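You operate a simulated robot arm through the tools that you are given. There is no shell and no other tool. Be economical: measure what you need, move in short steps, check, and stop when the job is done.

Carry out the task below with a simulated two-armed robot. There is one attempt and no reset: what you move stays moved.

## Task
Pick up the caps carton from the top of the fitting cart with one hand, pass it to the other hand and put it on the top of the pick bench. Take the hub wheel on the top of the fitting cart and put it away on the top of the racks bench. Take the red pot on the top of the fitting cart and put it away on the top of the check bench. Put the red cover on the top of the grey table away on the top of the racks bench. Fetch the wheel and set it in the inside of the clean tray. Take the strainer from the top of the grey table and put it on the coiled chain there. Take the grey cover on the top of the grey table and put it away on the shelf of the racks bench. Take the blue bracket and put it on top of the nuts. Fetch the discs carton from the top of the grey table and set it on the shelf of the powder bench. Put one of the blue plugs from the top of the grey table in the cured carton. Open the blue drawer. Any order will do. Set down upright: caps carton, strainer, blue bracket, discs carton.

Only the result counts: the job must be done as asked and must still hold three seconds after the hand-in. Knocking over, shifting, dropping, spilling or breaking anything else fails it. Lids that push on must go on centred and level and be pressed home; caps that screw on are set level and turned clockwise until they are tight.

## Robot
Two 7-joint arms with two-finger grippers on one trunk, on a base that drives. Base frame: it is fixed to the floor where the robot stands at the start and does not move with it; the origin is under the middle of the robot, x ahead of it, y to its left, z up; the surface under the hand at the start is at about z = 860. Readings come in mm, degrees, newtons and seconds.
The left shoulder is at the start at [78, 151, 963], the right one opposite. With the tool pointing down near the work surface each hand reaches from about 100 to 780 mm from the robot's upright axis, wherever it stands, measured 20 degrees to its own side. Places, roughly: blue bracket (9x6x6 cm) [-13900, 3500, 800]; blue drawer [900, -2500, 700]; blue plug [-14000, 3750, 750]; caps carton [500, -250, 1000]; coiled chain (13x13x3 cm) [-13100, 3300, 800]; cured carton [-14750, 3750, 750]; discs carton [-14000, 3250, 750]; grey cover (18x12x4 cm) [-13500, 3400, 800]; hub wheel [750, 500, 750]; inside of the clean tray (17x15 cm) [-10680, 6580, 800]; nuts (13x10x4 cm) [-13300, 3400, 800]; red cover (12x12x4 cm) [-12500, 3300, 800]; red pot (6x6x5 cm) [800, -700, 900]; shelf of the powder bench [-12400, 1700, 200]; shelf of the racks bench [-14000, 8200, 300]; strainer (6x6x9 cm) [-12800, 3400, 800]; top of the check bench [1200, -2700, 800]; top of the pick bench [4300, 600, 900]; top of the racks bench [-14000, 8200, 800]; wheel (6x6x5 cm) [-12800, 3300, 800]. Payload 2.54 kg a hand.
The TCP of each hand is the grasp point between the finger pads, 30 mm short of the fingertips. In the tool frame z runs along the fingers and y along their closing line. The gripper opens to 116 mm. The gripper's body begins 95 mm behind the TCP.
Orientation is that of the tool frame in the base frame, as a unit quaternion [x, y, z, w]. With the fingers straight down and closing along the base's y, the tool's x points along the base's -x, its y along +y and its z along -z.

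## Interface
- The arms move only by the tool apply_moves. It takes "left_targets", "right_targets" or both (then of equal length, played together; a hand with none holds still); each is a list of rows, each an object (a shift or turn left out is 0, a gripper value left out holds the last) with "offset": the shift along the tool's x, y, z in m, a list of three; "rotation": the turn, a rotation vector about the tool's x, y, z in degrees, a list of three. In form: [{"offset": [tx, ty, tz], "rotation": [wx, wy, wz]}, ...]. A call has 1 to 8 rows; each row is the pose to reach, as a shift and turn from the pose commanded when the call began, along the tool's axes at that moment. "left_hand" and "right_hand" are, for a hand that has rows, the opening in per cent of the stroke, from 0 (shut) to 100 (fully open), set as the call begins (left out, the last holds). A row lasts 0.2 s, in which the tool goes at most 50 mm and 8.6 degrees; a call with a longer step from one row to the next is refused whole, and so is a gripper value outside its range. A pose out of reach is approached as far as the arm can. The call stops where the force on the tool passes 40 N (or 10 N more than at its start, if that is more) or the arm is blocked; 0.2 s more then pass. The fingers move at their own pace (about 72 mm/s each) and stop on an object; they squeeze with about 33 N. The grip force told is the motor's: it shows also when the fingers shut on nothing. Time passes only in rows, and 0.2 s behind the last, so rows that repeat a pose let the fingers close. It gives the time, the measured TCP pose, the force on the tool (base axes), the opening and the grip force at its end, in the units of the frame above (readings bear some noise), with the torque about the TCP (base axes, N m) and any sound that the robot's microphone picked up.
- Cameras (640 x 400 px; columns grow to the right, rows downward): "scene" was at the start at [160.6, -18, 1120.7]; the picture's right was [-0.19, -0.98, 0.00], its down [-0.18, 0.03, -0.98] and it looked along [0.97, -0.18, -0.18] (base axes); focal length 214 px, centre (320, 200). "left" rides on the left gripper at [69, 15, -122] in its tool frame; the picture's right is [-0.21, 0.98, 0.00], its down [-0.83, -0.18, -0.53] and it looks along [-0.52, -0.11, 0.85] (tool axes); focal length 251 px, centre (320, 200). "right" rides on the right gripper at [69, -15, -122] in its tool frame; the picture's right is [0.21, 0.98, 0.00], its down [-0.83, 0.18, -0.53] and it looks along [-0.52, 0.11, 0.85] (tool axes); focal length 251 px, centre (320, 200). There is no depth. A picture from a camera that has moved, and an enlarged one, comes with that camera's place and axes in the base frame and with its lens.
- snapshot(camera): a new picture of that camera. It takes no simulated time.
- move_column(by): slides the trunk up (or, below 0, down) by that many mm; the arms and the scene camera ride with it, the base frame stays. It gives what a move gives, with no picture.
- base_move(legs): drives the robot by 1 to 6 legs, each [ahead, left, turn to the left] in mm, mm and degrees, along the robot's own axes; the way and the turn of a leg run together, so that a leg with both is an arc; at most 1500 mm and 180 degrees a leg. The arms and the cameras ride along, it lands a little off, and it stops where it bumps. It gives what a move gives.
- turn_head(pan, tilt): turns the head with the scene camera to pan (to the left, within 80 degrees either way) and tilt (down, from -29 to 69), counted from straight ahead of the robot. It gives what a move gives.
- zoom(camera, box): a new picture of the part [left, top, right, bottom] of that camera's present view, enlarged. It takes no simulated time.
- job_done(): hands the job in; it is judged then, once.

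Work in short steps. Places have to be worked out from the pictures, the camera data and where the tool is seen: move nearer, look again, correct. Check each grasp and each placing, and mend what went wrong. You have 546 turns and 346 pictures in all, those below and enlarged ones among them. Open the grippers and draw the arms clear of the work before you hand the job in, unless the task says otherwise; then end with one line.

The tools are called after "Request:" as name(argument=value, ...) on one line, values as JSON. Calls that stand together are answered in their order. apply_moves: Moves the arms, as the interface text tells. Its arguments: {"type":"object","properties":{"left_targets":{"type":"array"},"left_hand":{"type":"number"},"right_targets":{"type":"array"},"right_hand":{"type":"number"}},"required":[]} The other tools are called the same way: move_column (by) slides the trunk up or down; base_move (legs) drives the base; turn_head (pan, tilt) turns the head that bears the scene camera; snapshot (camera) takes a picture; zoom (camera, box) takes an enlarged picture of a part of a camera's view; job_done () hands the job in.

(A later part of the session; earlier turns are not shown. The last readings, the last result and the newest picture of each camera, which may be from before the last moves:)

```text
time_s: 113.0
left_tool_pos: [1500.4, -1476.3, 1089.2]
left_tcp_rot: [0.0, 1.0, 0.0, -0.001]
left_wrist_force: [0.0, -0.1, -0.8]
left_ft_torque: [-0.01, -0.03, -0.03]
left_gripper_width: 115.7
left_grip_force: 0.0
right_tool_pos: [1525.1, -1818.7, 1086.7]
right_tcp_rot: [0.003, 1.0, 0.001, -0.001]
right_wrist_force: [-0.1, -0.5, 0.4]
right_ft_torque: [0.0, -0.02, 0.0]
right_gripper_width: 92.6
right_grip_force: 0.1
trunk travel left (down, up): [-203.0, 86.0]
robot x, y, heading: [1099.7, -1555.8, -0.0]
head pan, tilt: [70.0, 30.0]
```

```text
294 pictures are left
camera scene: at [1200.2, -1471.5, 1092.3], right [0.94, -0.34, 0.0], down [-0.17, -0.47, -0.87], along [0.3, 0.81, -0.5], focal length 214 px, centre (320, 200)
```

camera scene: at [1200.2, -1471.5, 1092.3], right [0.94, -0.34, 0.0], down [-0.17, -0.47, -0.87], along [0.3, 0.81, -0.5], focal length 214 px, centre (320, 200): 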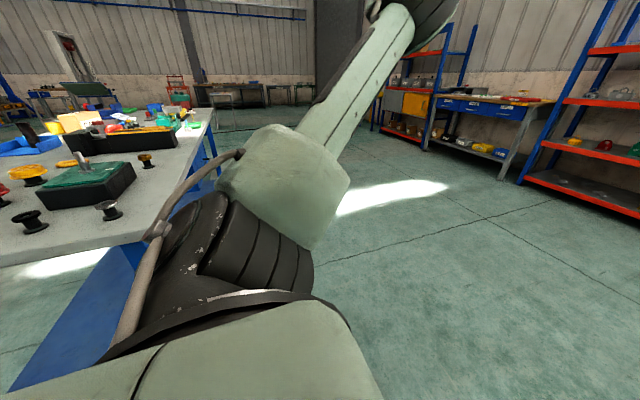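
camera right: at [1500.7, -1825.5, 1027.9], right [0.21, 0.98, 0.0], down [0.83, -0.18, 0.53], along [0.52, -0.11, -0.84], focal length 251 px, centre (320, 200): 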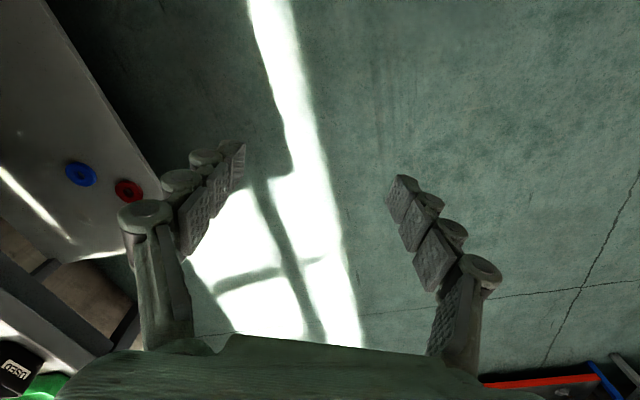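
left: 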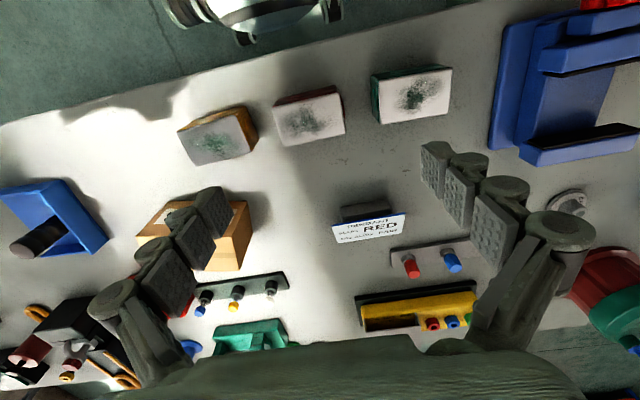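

Cart is unaffected. I drive around to the front of the cart.

Request:
base_move(legs=[[-1250, 0, 0], [0, 1500, 0], [0, 80, 0]])

Request:
turn_head(pan=-10, tilt=30)

Request:
base_move(legs=[[130, 0, 0]])

Request:
snapshot(camera="scene")

Request:
snapshot(camera="right")

```text
time_s: 134.3
left_tool_pos: [251.0, 108.0, 1089.7]
left_tcp_rot: [-0.018, 1.0, -0.001, 0.001]
left_wrist_force: [-0.5, 0.4, 0.5]
left_ft_torque: [0.01, 0.02, 0.02]
left_gripper_width: 115.9
left_grip_force: 0.0
right_tool_pos: [288.9, -231.7, 1087.6]
right_tcp_rot: [-0.015, 1.0, 0.001, 0.0]
right_wrist_force: [0.1, -0.1, -0.1]
right_ft_torque: [-0.03, 0.01, 0.04]
right_gripper_width: 93.0
right_grip_force: 0.1
trunk travel left (down, up): [-203.0, 86.0]
robot x, y, heading: [-144.1, 17.0, 2.1]
head pan, tilt: [70.0, 30.0]
```

```text
time_s: 135.8
left_tool_pos: [252.3, 108.9, 1089.3]
left_tcp_rot: [-0.018, 1.0, 0.0, 0.0]
left_wrist_force: [0.3, -0.3, 0.1]
left_ft_torque: [0.01, -0.01, 0.01]
left_gripper_width: 116.0
left_grip_force: 0.1
right_tool_pos: [289.5, -231.7, 1086.7]
right_tcp_rot: [-0.014, 1.0, 0.002, 0.0]
right_wrist_force: [0.3, -1.0, 1.0]
right_ft_torque: [0.01, -0.02, -0.01]
right_gripper_width: 92.7
right_grip_force: 0.0
trunk travel left (down, up): [-203.0, 86.0]
robot x, y, heading: [-143.2, 14.9, 1.9]
head pan, tilt: [-10.0, 30.0]
```

```text
time_s: 137.1
left_tool_pos: [382.1, 109.7, 1089.0]
left_tcp_rot: [-0.015, 1.0, 0.001, 0.0]
left_wrist_force: [0.7, -0.5, -0.9]
left_ft_torque: [0.0, 0.06, 0.04]
left_gripper_width: 116.1
left_grip_force: 0.1
right_tool_pos: [415.8, -228.9, 1087.0]
right_tcp_rot: [-0.012, 1.0, 0.001, 0.0]
right_wrist_force: [0.1, -0.1, -0.3]
right_ft_torque: [-0.01, 0.01, -0.03]
right_gripper_width: 92.9
right_grip_force: 0.0
trunk travel left (down, up): [-203.0, 86.0]
robot x, y, heading: [-17.4, 22.5, 1.8]
head pan, tilt: [-10.0, 30.0]
```

```text
293 pictures are left
camera scene: at [142.4, 8.4, 1092.2], right [-0.15, -0.99, 0.0], down [-0.5, 0.07, -0.87], along [0.86, -0.13, -0.5], focal length 214 px, centre (320, 200)
```

scene: 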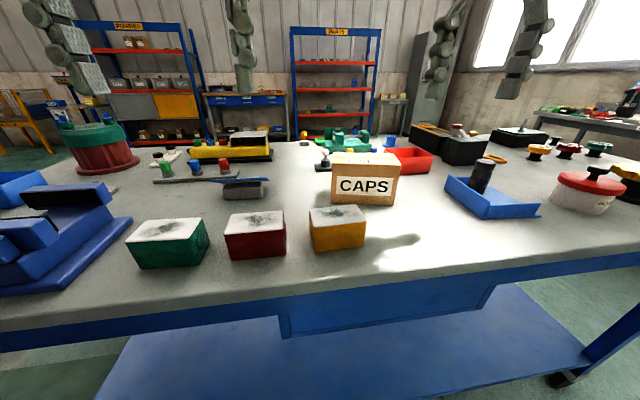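

```text
292 pictures are left
camera right: at [349.1, -246.1, 1210.0], right [-0.24, 0.97, 0.0], down [0.82, 0.2, 0.53], along [0.52, 0.13, -0.85], focal length 251 px, centre (320, 200)
```

right: 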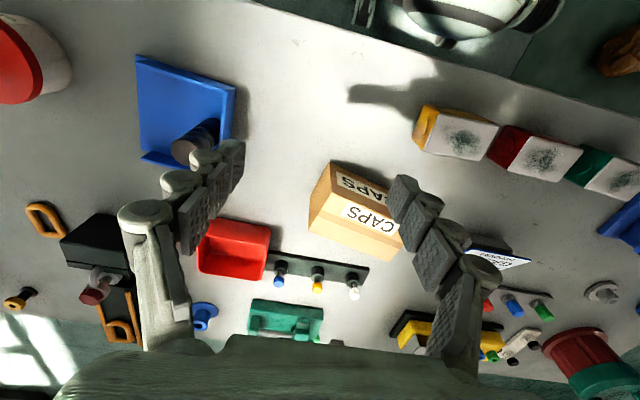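

Zooming on the carton to measure it.

Request:
zoom(camera="scene", box=[290, 120, 450, 230])

Request:
zoom(camera="right", box=[250, 130, 450, 280])

```text
3.64 times, centred on (370, 175) of scene
camera zoom: at [142.4, 8.4, 1092.2], right [-0.15, -0.99, 0.0], down [-0.5, 0.07, -0.87], along [0.86, -0.13, -0.5], focal length 780 px, centre (138, 291)
```

zoom: 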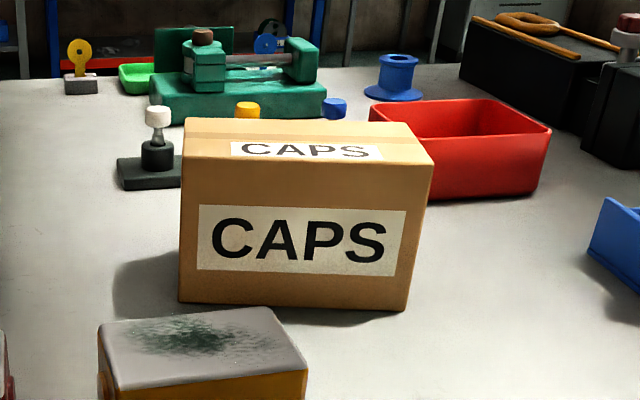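

```text
2.67 times, centred on (350, 205) of right
camera zoom: at [349.1, -246.1, 1210.0], right [-0.24, 0.97, 0.0], down [0.82, 0.2, 0.53], along [0.52, 0.13, -0.85], focal length 670 px, centre (240, 187)
```

zoom: 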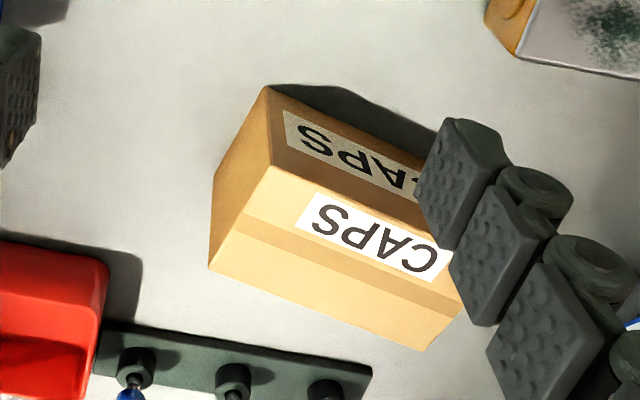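

Carton: 130×67×88 mm, centre ≈ (544,-144), yaw ≈ -13°, top z≈949. I'll grip it across its 67 mm depth on its right part with the right hand tilted outward, so the left can take the left part. First yaw the right hand.

Request:
apply_moves(right_targets=[{"rotation": [0, 0, -8.5]}, {"rotation": [0, 0, -17]}, {"rotation": [0, 0, -25.5]}, {"rotation": [0, 0, -34]}, {"rotation": [0, 0, -42.5]}, {"rotation": [0, 0, -51]}, {"rotation": [0, 0, -59.5]}, {"rotation": [0, 0, -68]}], right_hand=88)

Request:
apply_moves(right_targets=[{"rotation": [0, 0, -7.2]}, {"offset": [0, 0, -0.02]}])

```text
time_s: 138.9
left_tool_pos: [380.6, 110.8, 1088.6]
left_tcp_rot: [-0.016, 1.0, 0.0, 0.0]
left_wrist_force: [0.7, 0.9, -0.3]
left_ft_torque: [0.0, 0.03, 0.0]
left_gripper_width: 116.0
left_grip_force: 0.1
right_tool_pos: [354.3, -145.0, 1038.0]
right_tcp_rot: [-0.568, 0.823, 0.0, 0.002]
right_wrist_force: [0.3, 0.1, 0.0]
right_ft_torque: [-0.01, -0.01, 0.02]
right_gripper_width: 102.2
right_grip_force: 0.0
right hand out of reach, approached as far as the arm can: row 5, 6, 7, 8
trunk travel left (down, up): [-203.0, 86.0]
robot x, y, heading: [-18.0, 21.8, 1.7]
head pan, tilt: [-10.0, 30.0]
```

```text
time_s: 139.5
left_tool_pos: [381.9, 113.2, 1088.4]
left_tcp_rot: [-0.015, 1.0, 0.0, 0.0]
left_wrist_force: [0.2, 0.5, 0.7]
left_ft_torque: [-0.02, 0.02, 0.0]
left_gripper_width: 115.9
left_grip_force: 0.1
right_tool_pos: [349.5, -139.4, 1055.5]
right_tcp_rot: [-0.569, 0.822, 0.002, 0.001]
right_wrist_force: [-0.1, 0.3, -0.5]
right_ft_torque: [-0.01, 0.01, -0.02]
right_gripper_width: 102.4
right_grip_force: 0.0
right hand out of reach, approached as far as the arm can: row 1, 2
trunk travel left (down, up): [-203.0, 86.0]
robot x, y, heading: [-13.0, 17.7, 1.7]
head pan, tilt: [-10.0, 30.0]
```

The yaw is at a limit when folded in; I check whether farther out (above the carton) it goes the rest of the way.

Request:
apply_moves(right_targets=[{"offset": [-0.007, -0.047, 0]}, {"offset": [-0.014, -0.094, 0], "rotation": [0, 0, -2]}, {"offset": [-0.021, -0.14, 0.01], "rotation": [0, 0, -4]}, {"offset": [-0.03, -0.188, 0.02], "rotation": [0, 0, -7]}])

Request:
snapshot(camera="scene")

```text
time_s: 140.5
left_tool_pos: [381.1, 111.0, 1088.3]
left_tcp_rot: [-0.016, 1.0, 0.001, 0.0]
left_wrist_force: [-0.1, -0.5, 0.5]
left_ft_torque: [0.0, 0.0, 0.02]
left_gripper_width: 116.2
left_grip_force: 0.1
right_tool_pos: [406.2, -75.6, 981.0]
right_tcp_rot: [-0.613, 0.79, 0.001, 0.005]
right_wrist_force: [0.2, 0.5, 0.0]
right_ft_torque: [0.0, -0.01, -0.01]
right_gripper_width: 102.1
right_grip_force: 0.0
right hand out of reach, approached as far as the arm can: row 1, 2, 3, 4
trunk travel left (down, up): [-203.0, 86.0]
robot x, y, heading: [-17.5, 21.7, 1.5]
head pan, tilt: [-10.0, 30.0]
```

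```text
289 pictures are left
camera scene: at [142.0, 8.6, 1092.3], right [-0.14, -0.99, 0.0], down [-0.49, 0.07, -0.87], along [0.86, -0.13, -0.5], focal length 214 px, centre (320, 200)
```

scene: 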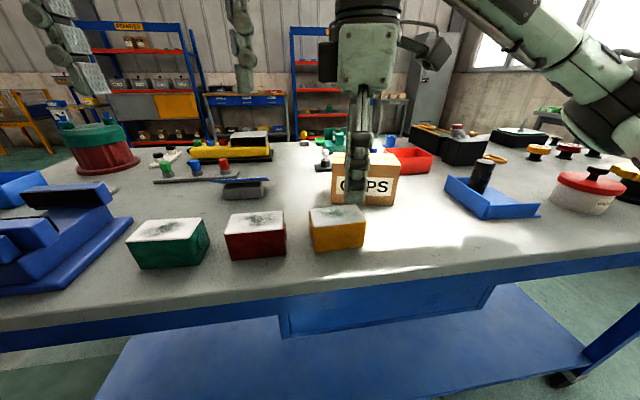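

The arm squirms inward with that yaw. I lift and unwind, then test the opposite yaw direction.

Request:
apply_moves(right_targets=[{"offset": [0.02, 0, -0.04], "rotation": [0, 0, 8]}, {"offset": [0.05, 0.0, -0.08], "rotation": [0, 0, 16]}, {"offset": [0.09, 0.0, -0.1], "rotation": [0, 0, 24]}, {"offset": [0.13, 0.0, -0.11], "rotation": [0, 0, 32]}, {"offset": [0.15, 0.0, -0.11], "rotation": [0, 0, 40]}, {"offset": [0.15, 0.0, -0.11], "rotation": [0, 0, 48]}, {"offset": [0.15, 0.0, -0.11], "rotation": [0, 0, 56]}, {"offset": [0.15, 0.0, -0.11], "rotation": [0, 0, 64]}])

Request:
apply_moves(right_targets=[{"rotation": [0, 0, 8.5]}, {"rotation": [0, 0, 17]}, {"rotation": [0, 0, 25.5]}, {"rotation": [0, 0, 34]}, {"rotation": [0, 0, 42.5]}, {"rotation": [0, 0, 51]}, {"rotation": [0, 0, 59.5]}, {"rotation": [0, 0, 68]}])

```text
time_s: 142.3
left_tool_pos: [381.6, 111.0, 1089.2]
left_tcp_rot: [-0.015, 1.0, 0.0, 0.0]
left_wrist_force: [0.5, 0.9, 0.6]
left_ft_torque: [-0.02, -0.03, -0.02]
left_gripper_width: 116.0
left_grip_force: 0.0
right_tool_pos: [370.1, -221.4, 1092.8]
right_tcp_rot: [-0.107, 0.994, 0.001, 0.001]
right_wrist_force: [0.5, 0.4, 0.5]
right_ft_torque: [0.01, 0.01, -0.01]
right_gripper_width: 102.0
right_grip_force: 0.1
trunk travel left (down, up): [-203.0, 86.0]
robot x, y, heading: [-17.6, 20.2, 1.8]
head pan, tilt: [-10.0, 30.0]
```

```text
time_s: 144.1
left_tool_pos: [381.3, 110.4, 1088.8]
left_tcp_rot: [-0.016, 1.0, 0.0, 0.0]
left_wrist_force: [0.0, 0.1, -0.4]
left_ft_torque: [0.03, 0.02, -0.02]
left_gripper_width: 116.1
left_grip_force: 0.0
right_tool_pos: [369.8, -221.5, 1094.4]
right_tcp_rot: [0.468, 0.884, 0.001, -0.001]
right_wrist_force: [-0.5, -0.3, -0.2]
right_ft_torque: [-0.01, 0.01, 0.04]
right_gripper_width: 102.0
right_grip_force: 0.1
trunk travel left (down, up): [-203.0, 86.0]
robot x, y, heading: [-21.7, 19.4, 1.6]
head pan, tilt: [-10.0, 30.0]
```

CW works without trouble. Continue 47° more to align with the carton.

Request:
apply_moves(right_targets=[{"rotation": [0, 0, 8]}, {"rotation": [0, 0, 16]}, {"rotation": [0, 0, 24]}, {"rotation": [0, 0, 32]}, {"rotation": [0, 0, 40]}, {"rotation": [0, 0, 47.5]}])

```text
time_s: 145.5
left_tool_pos: [382.0, 110.8, 1088.6]
left_tcp_rot: [-0.016, 1.0, 0.0, 0.0]
left_wrist_force: [0.2, 0.1, 0.0]
left_ft_torque: [0.0, -0.01, -0.01]
left_gripper_width: 116.2
left_grip_force: 0.1
right_tool_pos: [368.7, -222.6, 1094.2]
right_tcp_rot: [0.784, 0.621, 0.001, -0.001]
right_wrist_force: [-1.0, 0.4, 0.3]
right_ft_torque: [-0.02, -0.03, 0.02]
right_gripper_width: 102.0
right_grip_force: 0.0
trunk travel left (down, up): [-203.0, 86.0]
robot x, y, heading: [-11.6, 16.3, 1.6]
head pan, tilt: [-10.0, 30.0]
```

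Yaw aligned (closing along the carton's depth). Now I tilt the hand 40° (wrist outward to the right).

Request:
apply_moves(right_targets=[{"rotation": [0, 8, 0]}, {"rotation": [0, 16, 0]}, {"rotation": [0, 24, 0]}, {"rotation": [0, 32, 0]}, {"rotation": [0, 40, 0]}])

Request:
apply_moves(right_targets=[{"offset": [0.004, 0.03, 0.023]}, {"offset": [0.008, 0.061, 0.045]}, {"offset": [0.012, 0.091, 0.068]}, {"offset": [0.016, 0.122, 0.091]}, {"offset": [0.02, 0.152, 0.114]}])

Request:
snapshot(camera="right")

Request:
snapshot(camera="scene")

```text
time_s: 146.7
left_tool_pos: [379.5, 110.9, 1088.7]
left_tcp_rot: [-0.014, 1.0, 0.001, 0.0]
left_wrist_force: [-0.3, 0.0, -0.4]
left_ft_torque: [0.01, 0.03, 0.03]
left_gripper_width: 116.0
left_grip_force: 0.1
right_tool_pos: [369.2, -224.5, 1093.1]
right_tcp_rot: [0.735, 0.584, 0.269, -0.214]
right_wrist_force: [-0.7, -0.2, -0.1]
right_ft_torque: [-0.01, -0.07, 0.01]
right_gripper_width: 102.1
right_grip_force: 0.0
trunk travel left (down, up): [-203.0, 86.0]
robot x, y, heading: [-17.0, 18.2, 1.4]
head pan, tilt: [-10.0, 30.0]
```

```text
time_s: 147.9
left_tool_pos: [381.5, 111.8, 1088.8]
left_tcp_rot: [-0.016, 1.0, 0.001, 0.0]
left_wrist_force: [-0.3, -0.7, -0.4]
left_ft_torque: [0.03, -0.02, 0.02]
left_gripper_width: 115.8
left_grip_force: 0.0
right_tool_pos: [540.5, -169.8, 1019.8]
right_tcp_rot: [0.736, 0.584, 0.269, -0.213]
right_wrist_force: [-0.1, -0.1, 0.7]
right_ft_torque: [0.0, 0.0, -0.03]
right_gripper_width: 101.9
right_grip_force: 0.0
trunk travel left (down, up): [-203.0, 86.0]
robot x, y, heading: [-18.1, 20.2, 1.7]
head pan, tilt: [-10.0, 30.0]
```

```text
288 pictures are left
camera right: at [519.7, -191.0, 1159.0], right [0.99, -0.06, 0.14], down [-0.04, -0.99, -0.12], along [0.14, 0.12, -0.98], focal length 251 px, centre (320, 200)
```

right: 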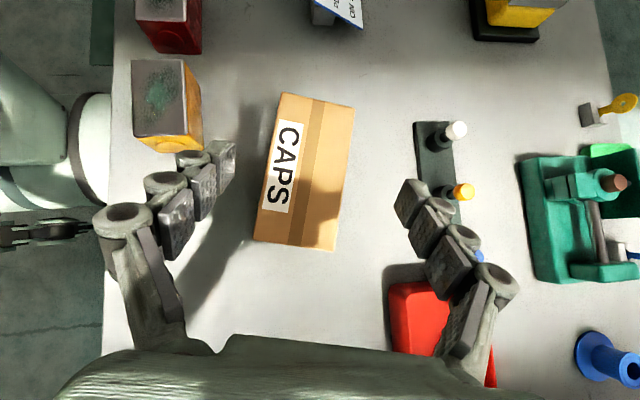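

```text
287 pictures are left
camera scene: at [142.2, 8.6, 1092.3], right [-0.15, -0.99, 0.0], down [-0.5, 0.07, -0.87], along [0.86, -0.13, -0.5], focal length 214 px, centre (320, 200)
```

scene: 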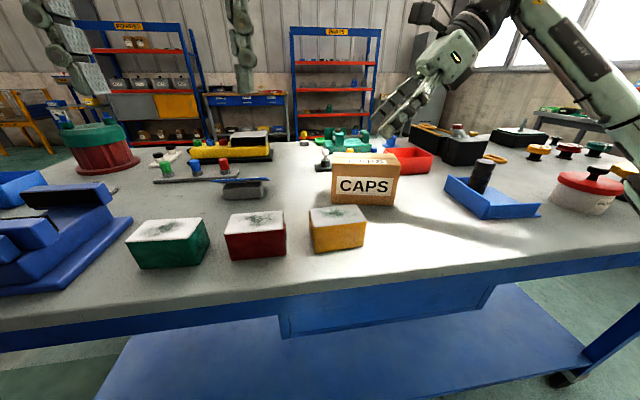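

Carton centre is (539,-141). I correct 7 mm and descend vertically to TCP z≈912.

Request:
apply_moves(right_targets=[{"offset": [0, -0.007, 0]}, {"offset": [-0.023, -0.007, 0.0276]}, {"offset": [-0.046, -0.007, 0.0552]}, {"offset": [-0.0694, -0.007, 0.0827]}, {"offset": [-0.0694, -0.007, 0.0827]}])

Request:
snapshot(camera="right")

```text
time_s: 149.1
left_tool_pos: [380.7, 110.5, 1089.3]
left_tcp_rot: [-0.016, 1.0, 0.0, 0.0]
left_wrist_force: [-0.4, -0.6, 0.7]
left_ft_torque: [0.01, 0.03, -0.01]
left_gripper_width: 116.1
left_grip_force: 0.1
right_tool_pos: [529.9, -168.2, 909.3]
right_tcp_rot: [0.735, 0.585, 0.268, -0.214]
right_wrist_force: [-0.5, 0.4, -0.1]
right_ft_torque: [-0.01, -0.02, -0.01]
right_gripper_width: 102.0
right_grip_force: 0.0
trunk travel left (down, up): [-203.0, 86.0]
robot x, y, heading: [-18.2, 20.3, 1.8]
head pan, tilt: [-10.0, 30.0]
```

```text
286 pictures are left
camera right: at [509.2, -188.7, 1049.1], right [0.99, -0.06, 0.14], down [-0.04, -0.99, -0.12], along [0.15, 0.12, -0.98], focal length 251 px, centre (320, 200)
```

right: 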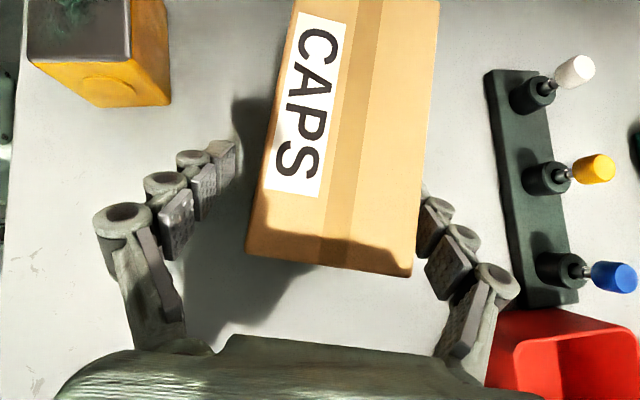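

Fingers straddle the carton; closing and lifting slightly.

Request:
apply_moves(right_targets=[{"offset": [0, 0, 0]}, {"offset": [0, 0, 0]}, {"offset": [0, 0, 0]}, {"offset": [0, 0, 0]}], right_hand=0)

Request:
apply_moves(right_targets=[{"offset": [0.0193, 0, -0.023]}, {"offset": [0.0386, 0, -0.046]}, {"offset": [0.0386, 0, -0.046]}])

Request:
snapshot(camera="scene")

```text
time_s: 150.1
left_tool_pos: [380.0, 111.8, 1088.6]
left_tcp_rot: [-0.016, 1.0, 0.0, 0.0]
left_wrist_force: [-0.2, 0.8, -0.2]
left_ft_torque: [0.04, -0.03, 0.02]
left_gripper_width: 116.2
left_grip_force: 0.2
right_tool_pos: [528.6, -167.9, 910.1]
right_tcp_rot: [0.736, 0.584, 0.268, -0.213]
right_wrist_force: [1.2, -1.5, 3.2]
right_ft_torque: [0.17, -0.02, -0.09]
right_gripper_width: 67.3
right_grip_force: 33.0
trunk travel left (down, up): [-203.0, 86.0]
robot x, y, heading: [-18.2, 19.5, 1.6]
head pan, tilt: [-10.0, 30.0]
```

```text
time_s: 150.9
left_tool_pos: [381.1, 111.1, 1088.4]
left_tcp_rot: [-0.015, 1.0, 0.0, 0.0]
left_wrist_force: [0.3, 0.5, -0.1]
left_ft_torque: [-0.01, -0.02, 0.0]
left_gripper_width: 115.8
left_grip_force: 0.0
right_tool_pos: [530.1, -167.4, 969.6]
right_tcp_rot: [0.735, 0.584, 0.268, -0.214]
right_wrist_force: [0.2, 0.2, -4.1]
right_ft_torque: [-0.07, 0.08, -0.01]
right_gripper_width: 67.2
right_grip_force: 33.2
trunk travel left (down, up): [-203.0, 86.0]
robot x, y, heading: [-15.6, 22.5, 1.8]
head pan, tilt: [-10.0, 30.0]
```

```text
285 pictures are left
camera scene: at [142.1, 8.3, 1092.3], right [-0.15, -0.99, 0.0], down [-0.49, 0.07, -0.87], along [0.86, -0.13, -0.5], focal length 214 px, centre (320, 200)
```

scene: 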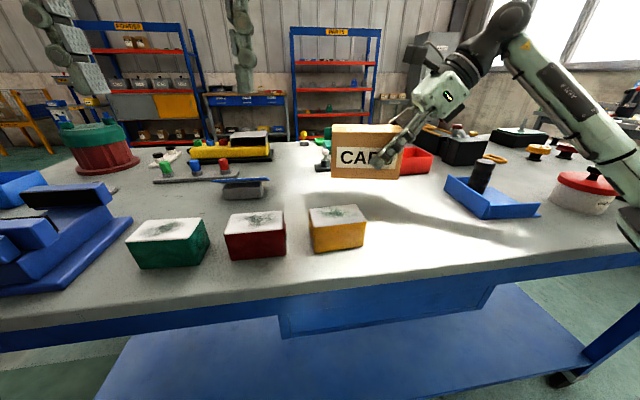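

Carton held level (~0.4 kg). I lift it, back the base 250 mm from the cart and bring the carton to the middle.

Request:
apply_moves(right_targets=[{"offset": [0.03, 0, -0.036]}, {"offset": [0.055, 0, -0.066]}])

Request:
base_move(legs=[[-250, 0, 0]])

Request:
apply_moves(right_targets=[{"offset": [0.015, -0.028, 0.012]}, {"offset": [0.03, -0.055, 0.025]}, {"offset": [0.045, -0.083, 0.038]}, {"offset": [0.06, -0.11, 0.05]}, {"offset": [0.08, -0.138, 0.065]}])

Request:
snapshot(camera="scene")

```text
time_s: 151.5
left_tool_pos: [380.5, 110.8, 1089.8]
left_tcp_rot: [-0.016, 1.0, 0.0, 0.0]
left_wrist_force: [-0.9, 0.5, 0.3]
left_ft_torque: [0.01, 0.04, -0.01]
left_gripper_width: 116.2
left_grip_force: 0.1
right_tool_pos: [531.4, -167.5, 1055.8]
right_tcp_rot: [0.736, 0.585, 0.267, -0.214]
right_wrist_force: [0.2, 0.1, -2.7]
right_ft_torque: [-0.09, 0.09, 0.04]
right_gripper_width: 66.9
right_grip_force: 32.2
trunk travel left (down, up): [-203.0, 86.0]
robot x, y, heading: [-17.4, 19.0, 1.6]
head pan, tilt: [-10.0, 30.0]
```

```text
time_s: 153.3
left_tool_pos: [134.2, 103.0, 1089.2]
left_tcp_rot: [-0.014, 1.0, 0.0, 0.0]
left_wrist_force: [0.1, 0.4, -0.7]
left_ft_torque: [-0.02, -0.06, 0.01]
left_gripper_width: 116.1
left_grip_force: 0.1
right_tool_pos: [283.8, -175.1, 1054.8]
right_tcp_rot: [0.736, 0.583, 0.269, -0.212]
right_wrist_force: [-0.1, -0.6, -3.3]
right_ft_torque: [-0.12, 0.01, -0.02]
right_gripper_width: 67.2
right_grip_force: 33.4
trunk travel left (down, up): [-203.0, 86.0]
robot x, y, heading: [-261.7, 15.3, 1.8]
head pan, tilt: [-10.0, 30.0]
```

```text
time_s: 154.5
left_tool_pos: [134.8, 104.6, 1088.5]
left_tcp_rot: [-0.015, 1.0, 0.001, 0.0]
left_wrist_force: [-0.3, -0.1, 0.2]
left_ft_torque: [-0.02, -0.04, 0.0]
left_gripper_width: 116.0
left_grip_force: 0.0
right_tool_pos: [169.9, -41.7, 1056.6]
right_tcp_rot: [0.736, 0.584, 0.269, -0.213]
right_wrist_force: [-0.5, 0.7, -3.5]
right_ft_torque: [-0.14, 0.03, 0.02]
right_gripper_width: 67.3
right_grip_force: 32.9
trunk travel left (down, up): [-203.0, 86.0]
robot x, y, heading: [-262.5, 18.3, 1.6]
head pan, tilt: [-10.0, 30.0]
```

```text
284 pictures are left
camera scene: at [-104.7, 1.6, 1092.3], right [-0.15, -0.99, 0.0], down [-0.49, 0.07, -0.87], along [0.86, -0.13, -0.5], focal length 214 px, centre (320, 200)
```

scene: 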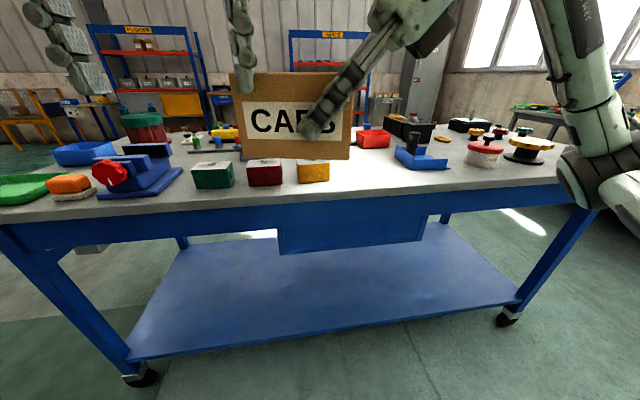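

The carton is at ≈(176,-15). I move the left hand away to the left and up, and turn it (mirror of the right) for the handover.

Request:
apply_moves(left_targets=[{"offset": [0, 0.04, -0.02]}, {"offset": [0, 0.08, -0.04]}, {"offset": [0, 0.12, -0.05], "rotation": [0, 0, -7]}, {"offset": [0, 0.15, -0.05], "rotation": [0, 0, -15]}, {"offset": [0, 0.15, -0.05], "rotation": [0, 0, -23]}, {"offset": [0, 0.15, -0.05], "rotation": [0, 0, -31]}, {"offset": [0, 0.15, -0.05], "rotation": [0, 0, -39]}, {"offset": [0, 0.15, -0.05], "rotation": [0, 0, -47]}], left_hand=90)

Request:
apply_moves(left_targets=[{"rotation": [0, 0, -8]}, {"rotation": [0, 0, -16]}, {"rotation": [0, 0, -24]}, {"rotation": [0, 0, -28.2]}])

Request:
apply_moves(left_targets=[{"rotation": [0, 8, 0]}, {"rotation": [0, 16, 0]}, {"rotation": [0, 24, 0]}, {"rotation": [0, 32, 0]}, {"rotation": [0, 40, 0]}])

```text
time_s: 156.3
left_tool_pos: [129.8, 254.7, 1139.3]
left_tcp_rot: [-0.413, 0.911, 0.0, 0.0]
left_wrist_force: [-0.8, 1.0, 0.7]
left_ft_torque: [-0.01, -0.01, -0.01]
left_gripper_width: 104.4
left_grip_force: 0.1
right_tool_pos: [171.5, -41.5, 1055.7]
right_tcp_rot: [0.736, 0.584, 0.269, -0.213]
right_wrist_force: [-0.1, 1.0, -3.3]
right_ft_torque: [-0.12, 0.04, -0.03]
right_gripper_width: 67.4
right_grip_force: 33.0
trunk travel left (down, up): [-203.0, 86.0]
robot x, y, heading: [-262.2, 16.0, 1.4]
head pan, tilt: [-10.0, 30.0]
```

```text
time_s: 157.3
left_tool_pos: [130.4, 253.2, 1139.9]
left_tcp_rot: [-0.623, 0.782, 0.0, 0.0]
left_wrist_force: [-0.2, 1.1, 0.7]
left_ft_torque: [-0.03, 0.0, -0.04]
left_gripper_width: 104.4
left_grip_force: 0.0
right_tool_pos: [169.5, -42.6, 1055.9]
right_tcp_rot: [0.736, 0.584, 0.268, -0.213]
right_wrist_force: [0.6, 0.4, -3.3]
right_ft_torque: [-0.08, 0.01, -0.02]
right_gripper_width: 67.3
right_grip_force: 33.3
trunk travel left (down, up): [-203.0, 86.0]
robot x, y, heading: [-265.0, 11.6, 1.2]
head pan, tilt: [-10.0, 30.0]
```

```text
time_s: 158.5
left_tool_pos: [131.6, 252.2, 1137.8]
left_tcp_rot: [-0.584, 0.736, -0.213, -0.269]
left_wrist_force: [0.0, -1.0, 0.0]
left_ft_torque: [0.01, 0.0, 0.03]
left_gripper_width: 104.7
left_grip_force: 0.0
right_tool_pos: [171.8, -41.7, 1055.0]
right_tcp_rot: [0.737, 0.583, 0.268, -0.213]
right_wrist_force: [0.4, -0.9, -3.7]
right_ft_torque: [-0.09, 0.0, -0.01]
right_gripper_width: 67.3
right_grip_force: 32.8
trunk travel left (down, up): [-203.0, 86.0]
robot x, y, heading: [-264.6, 15.6, 1.3]
head pan, tilt: [-10.0, 30.0]
```

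Mirrored orientation achieved. Move the left hand to the pre-approach point and look.

Request:
apply_moves(left_targets=[{"offset": [0.022, -0.021, 0.009]}, {"offset": [0.044, -0.042, 0.018]}, {"offset": [0.066, -0.062, 0.026]}, {"offset": [0.088, -0.083, 0.035]}, {"offset": [0.11, -0.103, 0.044]}])

Request:
snapshot(camera="left")

Request:
snapshot(camera="scene")

```text
time_s: 159.7
left_tool_pos: [205.4, 122.6, 1175.0]
left_tcp_rot: [-0.585, 0.736, -0.212, -0.268]
left_wrist_force: [0.1, 0.6, -0.7]
left_ft_torque: [0.01, 0.01, 0.02]
left_gripper_width: 104.5
left_grip_force: 0.1
right_tool_pos: [171.8, -42.7, 1056.3]
right_tcp_rot: [0.736, 0.584, 0.268, -0.213]
right_wrist_force: [0.8, -0.1, -4.2]
right_ft_torque: [-0.12, 0.03, 0.02]
right_gripper_width: 67.3
right_grip_force: 32.7
trunk travel left (down, up): [-203.0, 86.0]
robot x, y, heading: [-264.4, 14.7, 1.7]
head pan, tilt: [-10.0, 30.0]
```

```text
283 pictures are left
camera left: at [197.4, 149.4, 1312.7], right [-0.91, 0.38, -0.14], down [0.4, 0.91, -0.12], along [0.08, -0.17, -0.98], focal length 251 px, centre (320, 200)
```

left: 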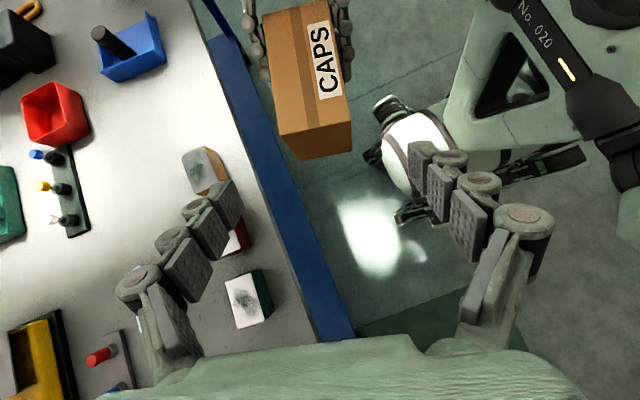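

```text
282 pictures are left
camera scene: at [-104.4, 0.9, 1092.2], right [-0.15, -0.99, 0.0], down [-0.49, 0.07, -0.87], along [0.86, -0.13, -0.5], focal length 214 px, centre (320, 200)
```

scene: 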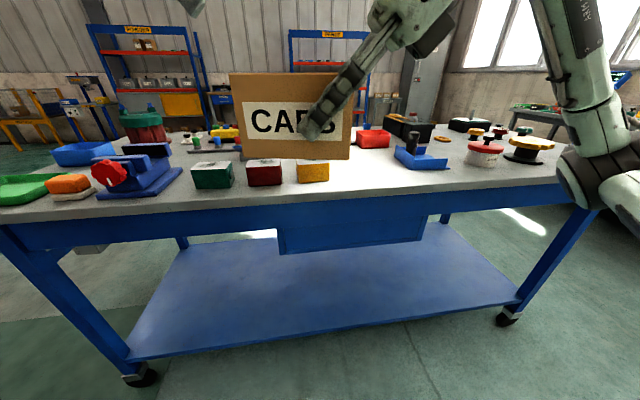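

The path is straight along the left fingers. Advance 100 mm, then check.

Request:
apply_moves(left_targets=[{"offset": [0, -0.003, 0.035]}, {"offset": [0, -0.006, 0.07]}, {"offset": [0, -0.006, 0.1]}])

Request:
snapshot(camera="left")

Request:
snapshot(camera="scene")

```text
time_s: 160.5
left_tool_pos: [194.1, 55.5, 1098.9]
left_tcp_rot: [-0.585, 0.736, -0.212, -0.267]
left_wrist_force: [-0.4, 0.7, 0.0]
left_ft_torque: [0.02, 0.02, 0.03]
left_gripper_width: 104.3
left_grip_force: 0.0
right_tool_pos: [171.0, -42.5, 1055.8]
right_tcp_rot: [0.736, 0.583, 0.269, -0.214]
right_wrist_force: [-0.4, 0.2, -3.8]
right_ft_torque: [-0.15, 0.0, -0.03]
right_gripper_width: 67.3
right_grip_force: 32.9
trunk travel left (down, up): [-203.0, 86.0]
robot x, y, heading: [-264.2, 13.7, 1.7]
head pan, tilt: [-10.0, 30.0]
```

```text
281 pictures are left
camera left: at [186.3, 84.6, 1237.7], right [-0.91, 0.38, -0.14], down [0.4, 0.91, -0.12], along [0.08, -0.17, -0.98], focal length 251 px, centre (320, 200)
```

left: 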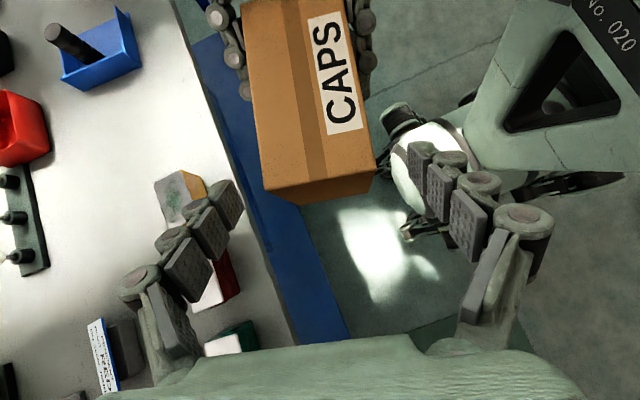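

```text
280 pictures are left
camera scene: at [-104.4, 1.2, 1092.3], right [-0.15, -0.99, 0.0], down [-0.49, 0.07, -0.87], along [0.86, -0.13, -0.5], focal length 214 px, centre (320, 200)
```

scene: 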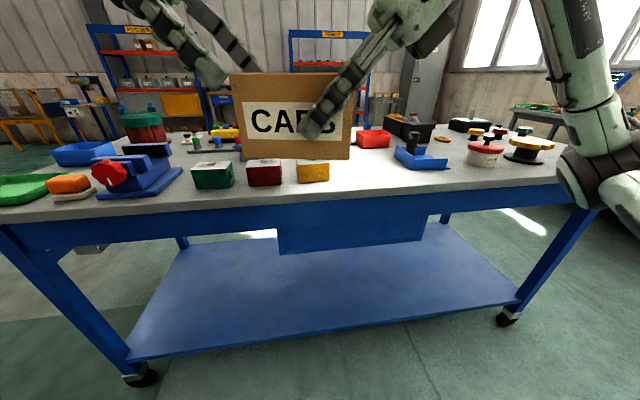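

Aligned; advance 50 mm and close the left hand.

Request:
apply_moves(left_targets=[{"offset": [0, 0, 0.025]}, {"offset": [0, 0, 0.05]}, {"offset": [0, 0, 0.05]}])

Request:
snapshot(camera="scene")

Request:
snapshot(camera="left")

```text
time_s: 161.3
left_tool_pos: [187.3, 26.2, 1061.6]
left_tcp_rot: [-0.584, 0.736, -0.212, -0.268]
left_wrist_force: [-0.3, 0.4, 0.4]
left_ft_torque: [-0.03, 0.03, -0.01]
left_gripper_width: 104.3
left_grip_force: 0.1
right_tool_pos: [170.5, -42.0, 1056.3]
right_tcp_rot: [0.736, 0.584, 0.268, -0.213]
right_wrist_force: [-0.1, -0.5, -3.8]
right_ft_torque: [-0.1, 0.07, 0.02]
right_gripper_width: 67.2
right_grip_force: 33.3
trunk travel left (down, up): [-203.0, 86.0]
robot x, y, heading: [-264.9, 11.9, 1.5]
head pan, tilt: [-10.0, 30.0]
```

```text
279 pictures are left
camera scene: at [-104.6, 1.3, 1092.3], right [-0.15, -0.99, 0.0], down [-0.49, 0.07, -0.87], along [0.86, -0.13, -0.5], focal length 214 px, centre (320, 200)
```

scene: 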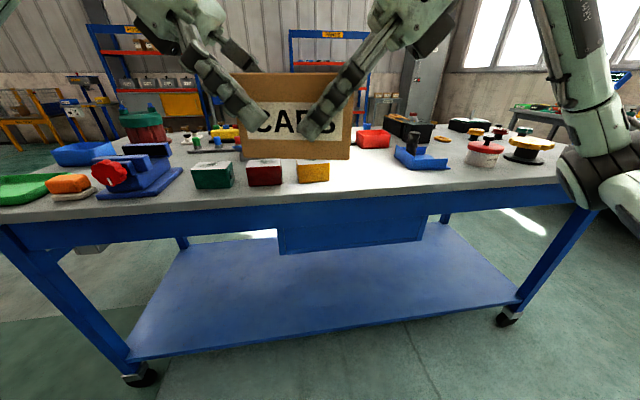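

```text
278 pictures are left
camera left: at [179.7, 53.6, 1198.8], right [-0.91, 0.38, -0.14], down [0.4, 0.91, -0.12], along [0.08, -0.17, -0.98], focal length 251 px, centre (320, 200)
```

left: 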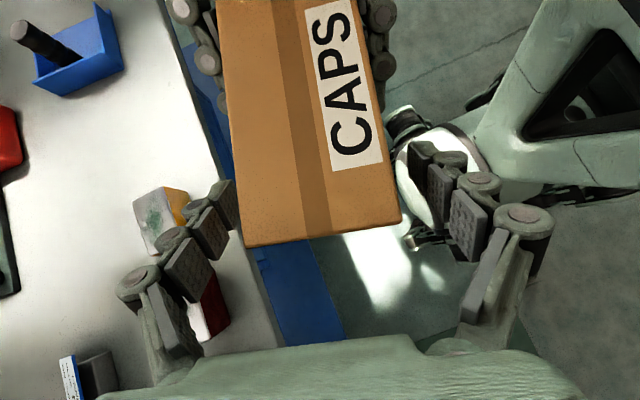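

Perfect V arrangement. Close the left hand on the carton.

Request:
apply_moves(left_targets=[{"offset": [0, 0, 0]}, {"offset": [0, 0, 0]}, {"offset": [0, 0, 0]}, {"offset": [0, 0, 0]}], left_hand=0)

Request:
snapshot(camera="scene")

```text
time_s: 162.3
left_tool_pos: [187.8, 26.5, 1062.1]
left_tcp_rot: [-0.583, 0.737, -0.213, -0.268]
left_wrist_force: [-4.9, 1.9, 1.3]
left_ft_torque: [0.09, 0.33, -0.34]
left_gripper_width: 67.4
left_grip_force: 33.0
right_tool_pos: [171.6, -41.0, 1055.9]
right_tcp_rot: [0.736, 0.584, 0.268, -0.213]
right_wrist_force: [4.9, -2.7, -5.2]
right_ft_torque: [-0.28, -0.24, -0.02]
right_gripper_width: 67.2
right_grip_force: 32.5
trunk travel left (down, up): [-203.0, 86.0]
robot x, y, heading: [-262.4, 12.1, 1.6]
head pan, tilt: [-10.0, 30.0]
```

```text
277 pictures are left
camera scene: at [-104.6, 1.2, 1092.3], right [-0.15, -0.99, 0.0], down [-0.49, 0.07, -0.87], along [0.86, -0.13, -0.5], focal length 214 px, centre (320, 200)
```

scene: 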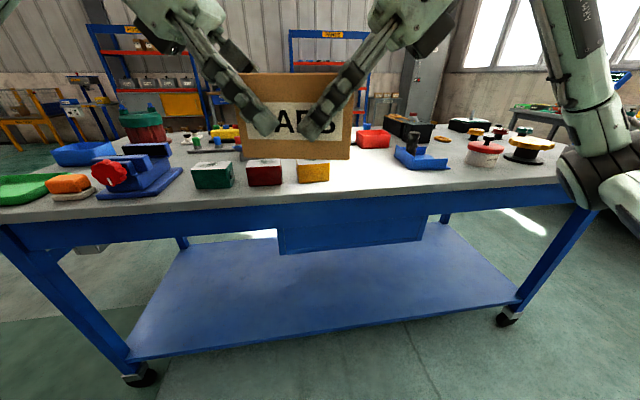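

Both hold it. Now the right hand opens and withdraws along its own axis.

Request:
apply_moves(right_targets=[{"offset": [0, 0, 0]}, {"offset": [0, 0, 0]}, {"offset": [0, 0, 0]}], right_hand=88)

Request:
apply_moves(right_targets=[{"offset": [0, 0, -0.03]}, {"offset": [0, 0, -0.07]}, {"offset": [0, 0, -0.11]}, {"offset": [0, 0, -0.15]}])

Request:
snapshot(camera="scene")

```text
time_s: 163.1
left_tool_pos: [188.3, 24.9, 1061.9]
left_tcp_rot: [-0.585, 0.736, -0.213, -0.267]
left_wrist_force: [-0.4, 0.0, 0.1]
left_ft_torque: [0.12, -0.05, 0.01]
left_gripper_width: 67.3
left_grip_force: 33.1
right_tool_pos: [171.2, -42.0, 1055.1]
right_tcp_rot: [0.736, 0.583, 0.27, -0.213]
right_wrist_force: [0.0, -0.4, -0.7]
right_ft_torque: [-0.02, 0.0, -0.02]
right_gripper_width: 102.2
right_grip_force: 0.0
trunk travel left (down, up): [-203.0, 86.0]
robot x, y, heading: [-262.0, 14.4, 1.6]
head pan, tilt: [-10.0, 30.0]
```

```text
time_s: 164.1
left_tool_pos: [188.1, 26.8, 1061.9]
left_tcp_rot: [-0.584, 0.736, -0.212, -0.267]
left_wrist_force: [-0.4, -0.5, -0.4]
left_ft_torque: [0.16, -0.02, 0.0]
left_gripper_width: 67.4
left_grip_force: 32.7
right_tool_pos: [153.4, -137.4, 1169.7]
right_tcp_rot: [0.736, 0.584, 0.269, -0.214]
right_wrist_force: [0.1, 0.3, -0.7]
right_ft_torque: [0.05, 0.0, 0.03]
right_gripper_width: 102.2
right_grip_force: 0.0
trunk travel left (down, up): [-203.0, 86.0]
robot x, y, heading: [-261.0, 13.8, 1.7]
head pan, tilt: [-10.0, 30.0]
```

```text
276 pictures are left
camera scene: at [-104.7, 1.2, 1092.3], right [-0.15, -0.99, 0.0], down [-0.49, 0.07, -0.87], along [0.86, -0.13, -0.5], focal length 214 px, centre (320, 200)
```

scene: 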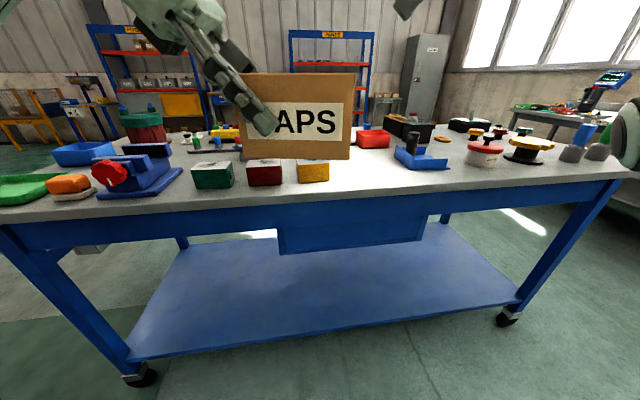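

Handover done. Now I drive around the right of the cart toward the pick bench.

Request:
base_move(legs=[[0, -1500, -1.6], [0, -80, 0], [1500, 0, 0], [360, 0, 0]])

Request:
turn_head(pan=40, tilt=10)

Request:
snapshot(camera="scene")

```text
time_s: 188.2
left_tool_pos: [2075.7, -1501.5, 1061.2]
left_tcp_rot: [-0.574, 0.744, -0.208, -0.271]
left_wrist_force: [-0.1, 0.4, -0.9]
left_ft_torque: [0.13, -0.04, -0.02]
left_gripper_width: 67.1
left_grip_force: 32.9
right_tool_pos: [2036.5, -1662.6, 1169.5]
right_tcp_rot: [0.744, 0.574, 0.271, -0.21]
right_wrist_force: [0.3, 0.6, 0.3]
right_ft_torque: [-0.05, 0.01, 0.03]
right_gripper_width: 102.0
right_grip_force: 0.1
trunk travel left (down, up): [-203.0, 86.0]
robot x, y, heading: [1624.7, -1501.4, 0.2]
head pan, tilt: [-10.0, 30.0]
```

```text
time_s: 189.4
left_tool_pos: [2075.5, -1501.1, 1060.8]
left_tcp_rot: [-0.575, 0.744, -0.209, -0.27]
left_wrist_force: [-0.8, 0.9, -0.2]
left_ft_torque: [0.13, -0.01, 0.02]
left_gripper_width: 67.1
left_grip_force: 33.1
right_tool_pos: [2036.6, -1662.2, 1170.8]
right_tcp_rot: [0.744, 0.574, 0.271, -0.209]
right_wrist_force: [0.3, 0.4, -0.2]
right_ft_torque: [0.04, 0.03, -0.02]
right_gripper_width: 102.0
right_grip_force: 0.1
trunk travel left (down, up): [-203.0, 86.0]
robot x, y, heading: [1624.3, -1502.9, 0.2]
head pan, tilt: [40.0, 10.0]
```

```text
275 pictures are left
camera scene: at [1765.6, -1442.0, 1124.6], right [0.64, -0.77, 0.0], down [-0.13, -0.11, -0.98], along [0.76, 0.63, -0.17], focal length 214 px, centre (320, 200)
```

scene: 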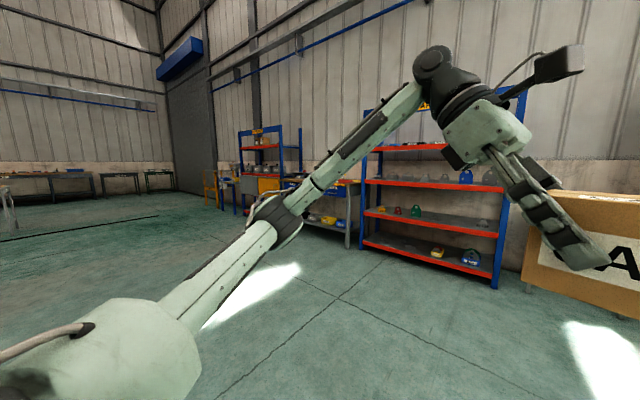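

Floor is clear. Continue to face the pick bench.

Request:
base_move(legs=[[300, 0, 0], [0, 1500, 0], [0, 600, 0], [1200, 0, 0]])

Request:
turn_head(pan=0, tilt=15)

Request:
snapshot(camera="scene")

```text
time_s: 217.1
left_tool_pos: [3573.4, 603.8, 1062.1]
left_tcp_rot: [-0.574, 0.744, -0.209, -0.271]
left_wrist_force: [-0.3, -0.8, -0.4]
left_ft_torque: [0.17, -0.03, -0.02]
left_gripper_width: 67.2
left_grip_force: 32.9
right_tool_pos: [3531.3, 440.0, 1170.8]
right_tcp_rot: [0.744, 0.574, 0.272, -0.209]
right_wrist_force: [0.0, -0.5, 0.1]
right_ft_torque: [-0.01, 0.0, 0.02]
right_gripper_width: 102.1
right_grip_force: 0.1
trunk travel left (down, up): [-203.0, 86.0]
robot x, y, heading: [3118.9, 606.3, 0.3]
head pan, tilt: [40.0, 10.0]
```

```text
time_s: 218.2
left_tool_pos: [3572.6, 602.0, 1061.6]
left_tcp_rot: [-0.573, 0.745, -0.208, -0.271]
left_wrist_force: [-0.3, 0.3, -0.6]
left_ft_torque: [0.13, -0.05, -0.03]
left_gripper_width: 67.3
left_grip_force: 32.5
right_tool_pos: [3533.1, 441.2, 1169.9]
right_tcp_rot: [0.744, 0.573, 0.271, -0.209]
right_wrist_force: [-0.2, 0.9, 1.2]
right_ft_torque: [-0.01, -0.06, 0.0]
right_gripper_width: 102.3
right_grip_force: 0.1
trunk travel left (down, up): [-203.0, 86.0]
robot x, y, heading: [3121.8, 601.1, -0.1]
head pan, tilt: [0.0, 15.0]
```

```text
274 pictures are left
camera scene: at [3284.5, 602.1, 1116.5], right [0.0, -1.0, 0.0], down [-0.26, 0.0, -0.97], along [0.97, 0.0, -0.26], focal length 214 px, centre (320, 200)
```

scene: 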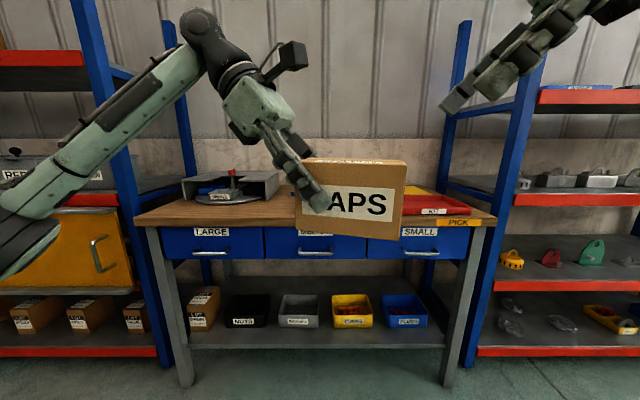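

The pick bench is ahead (front edge x≈4030, top z≈830). I go closer and look down past the carton.

Request:
base_move(legs=[[380, 0, 0]])

Request:
turn_head(pan=0, tilt=35)

Request:
snapshot(camera="scene")

Request:
snapshot(camera="left")

Request:
snapshot(camera="right")

```text
time_s: 220.6
left_tool_pos: [3953.6, 597.6, 1060.9]
left_tcp_rot: [-0.571, 0.747, -0.208, -0.272]
left_wrist_force: [-0.2, 0.1, 0.3]
left_ft_torque: [0.12, 0.0, 0.0]
left_gripper_width: 67.6
left_grip_force: 32.9
right_tool_pos: [3910.8, 436.2, 1170.9]
right_tcp_rot: [0.746, 0.571, 0.273, -0.208]
right_wrist_force: [-0.6, 0.1, 0.0]
right_ft_torque: [0.01, 0.0, -0.01]
right_gripper_width: 102.2
right_grip_force: 0.0
trunk travel left (down, up): [-203.0, 86.0]
robot x, y, heading: [3501.7, 599.5, -0.7]
head pan, tilt: [0.0, 15.0]
```

```text
time_s: 221.4
left_tool_pos: [3954.3, 597.4, 1061.1]
left_tcp_rot: [-0.571, 0.747, -0.207, -0.272]
left_wrist_force: [-0.1, 0.6, 0.4]
left_ft_torque: [0.14, -0.01, -0.01]
left_gripper_width: 67.2
left_grip_force: 33.3
right_tool_pos: [3911.0, 436.1, 1170.4]
right_tcp_rot: [0.747, 0.57, 0.273, -0.208]
right_wrist_force: [0.5, -0.3, 1.0]
right_ft_torque: [0.03, 0.0, 0.03]
right_gripper_width: 101.9
right_grip_force: 0.0
trunk travel left (down, up): [-203.0, 86.0]
robot x, y, heading: [3501.6, 600.5, -0.7]
head pan, tilt: [0.0, 35.0]
```

```text
273 pictures are left
camera scene: at [3659.3, 599.2, 1084.6], right [-0.01, -1.0, 0.0], down [-0.57, 0.0, -0.82], along [0.82, -0.01, -0.57], focal length 214 px, centre (320, 200)
```

scene: 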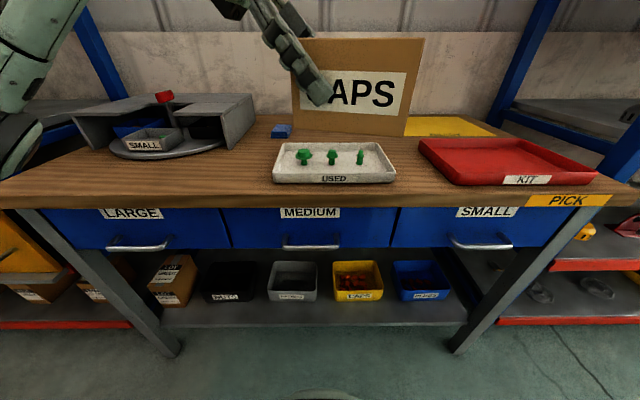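

```text
272 pictures are left
camera left: at [3946.1, 625.6, 1198.8], right [-0.9, 0.41, -0.14], down [0.43, 0.89, -0.12], along [0.07, -0.17, -0.98], focal length 251 px, centre (320, 200)
```

left: 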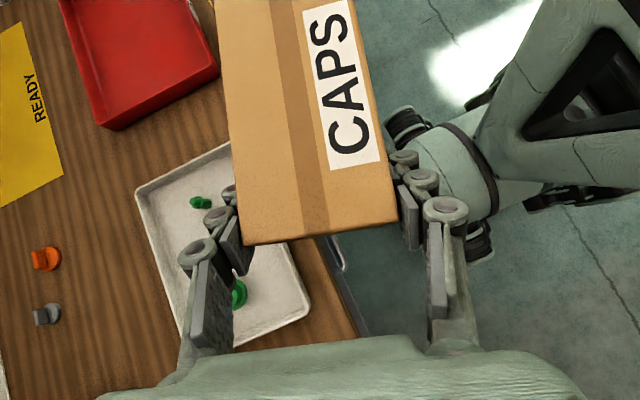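

```text
271 pictures are left
camera right: at [3890.7, 415.3, 1309.7], right [0.99, -0.1, 0.14], down [-0.08, -0.99, -0.12], along [0.15, 0.11, -0.98], focal length 251 px, centre (320, 200)
```

right: 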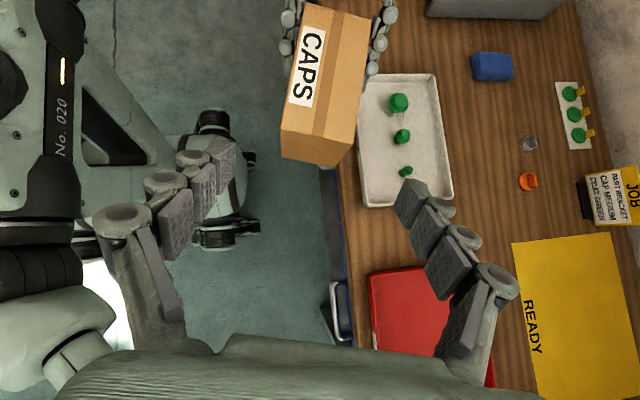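

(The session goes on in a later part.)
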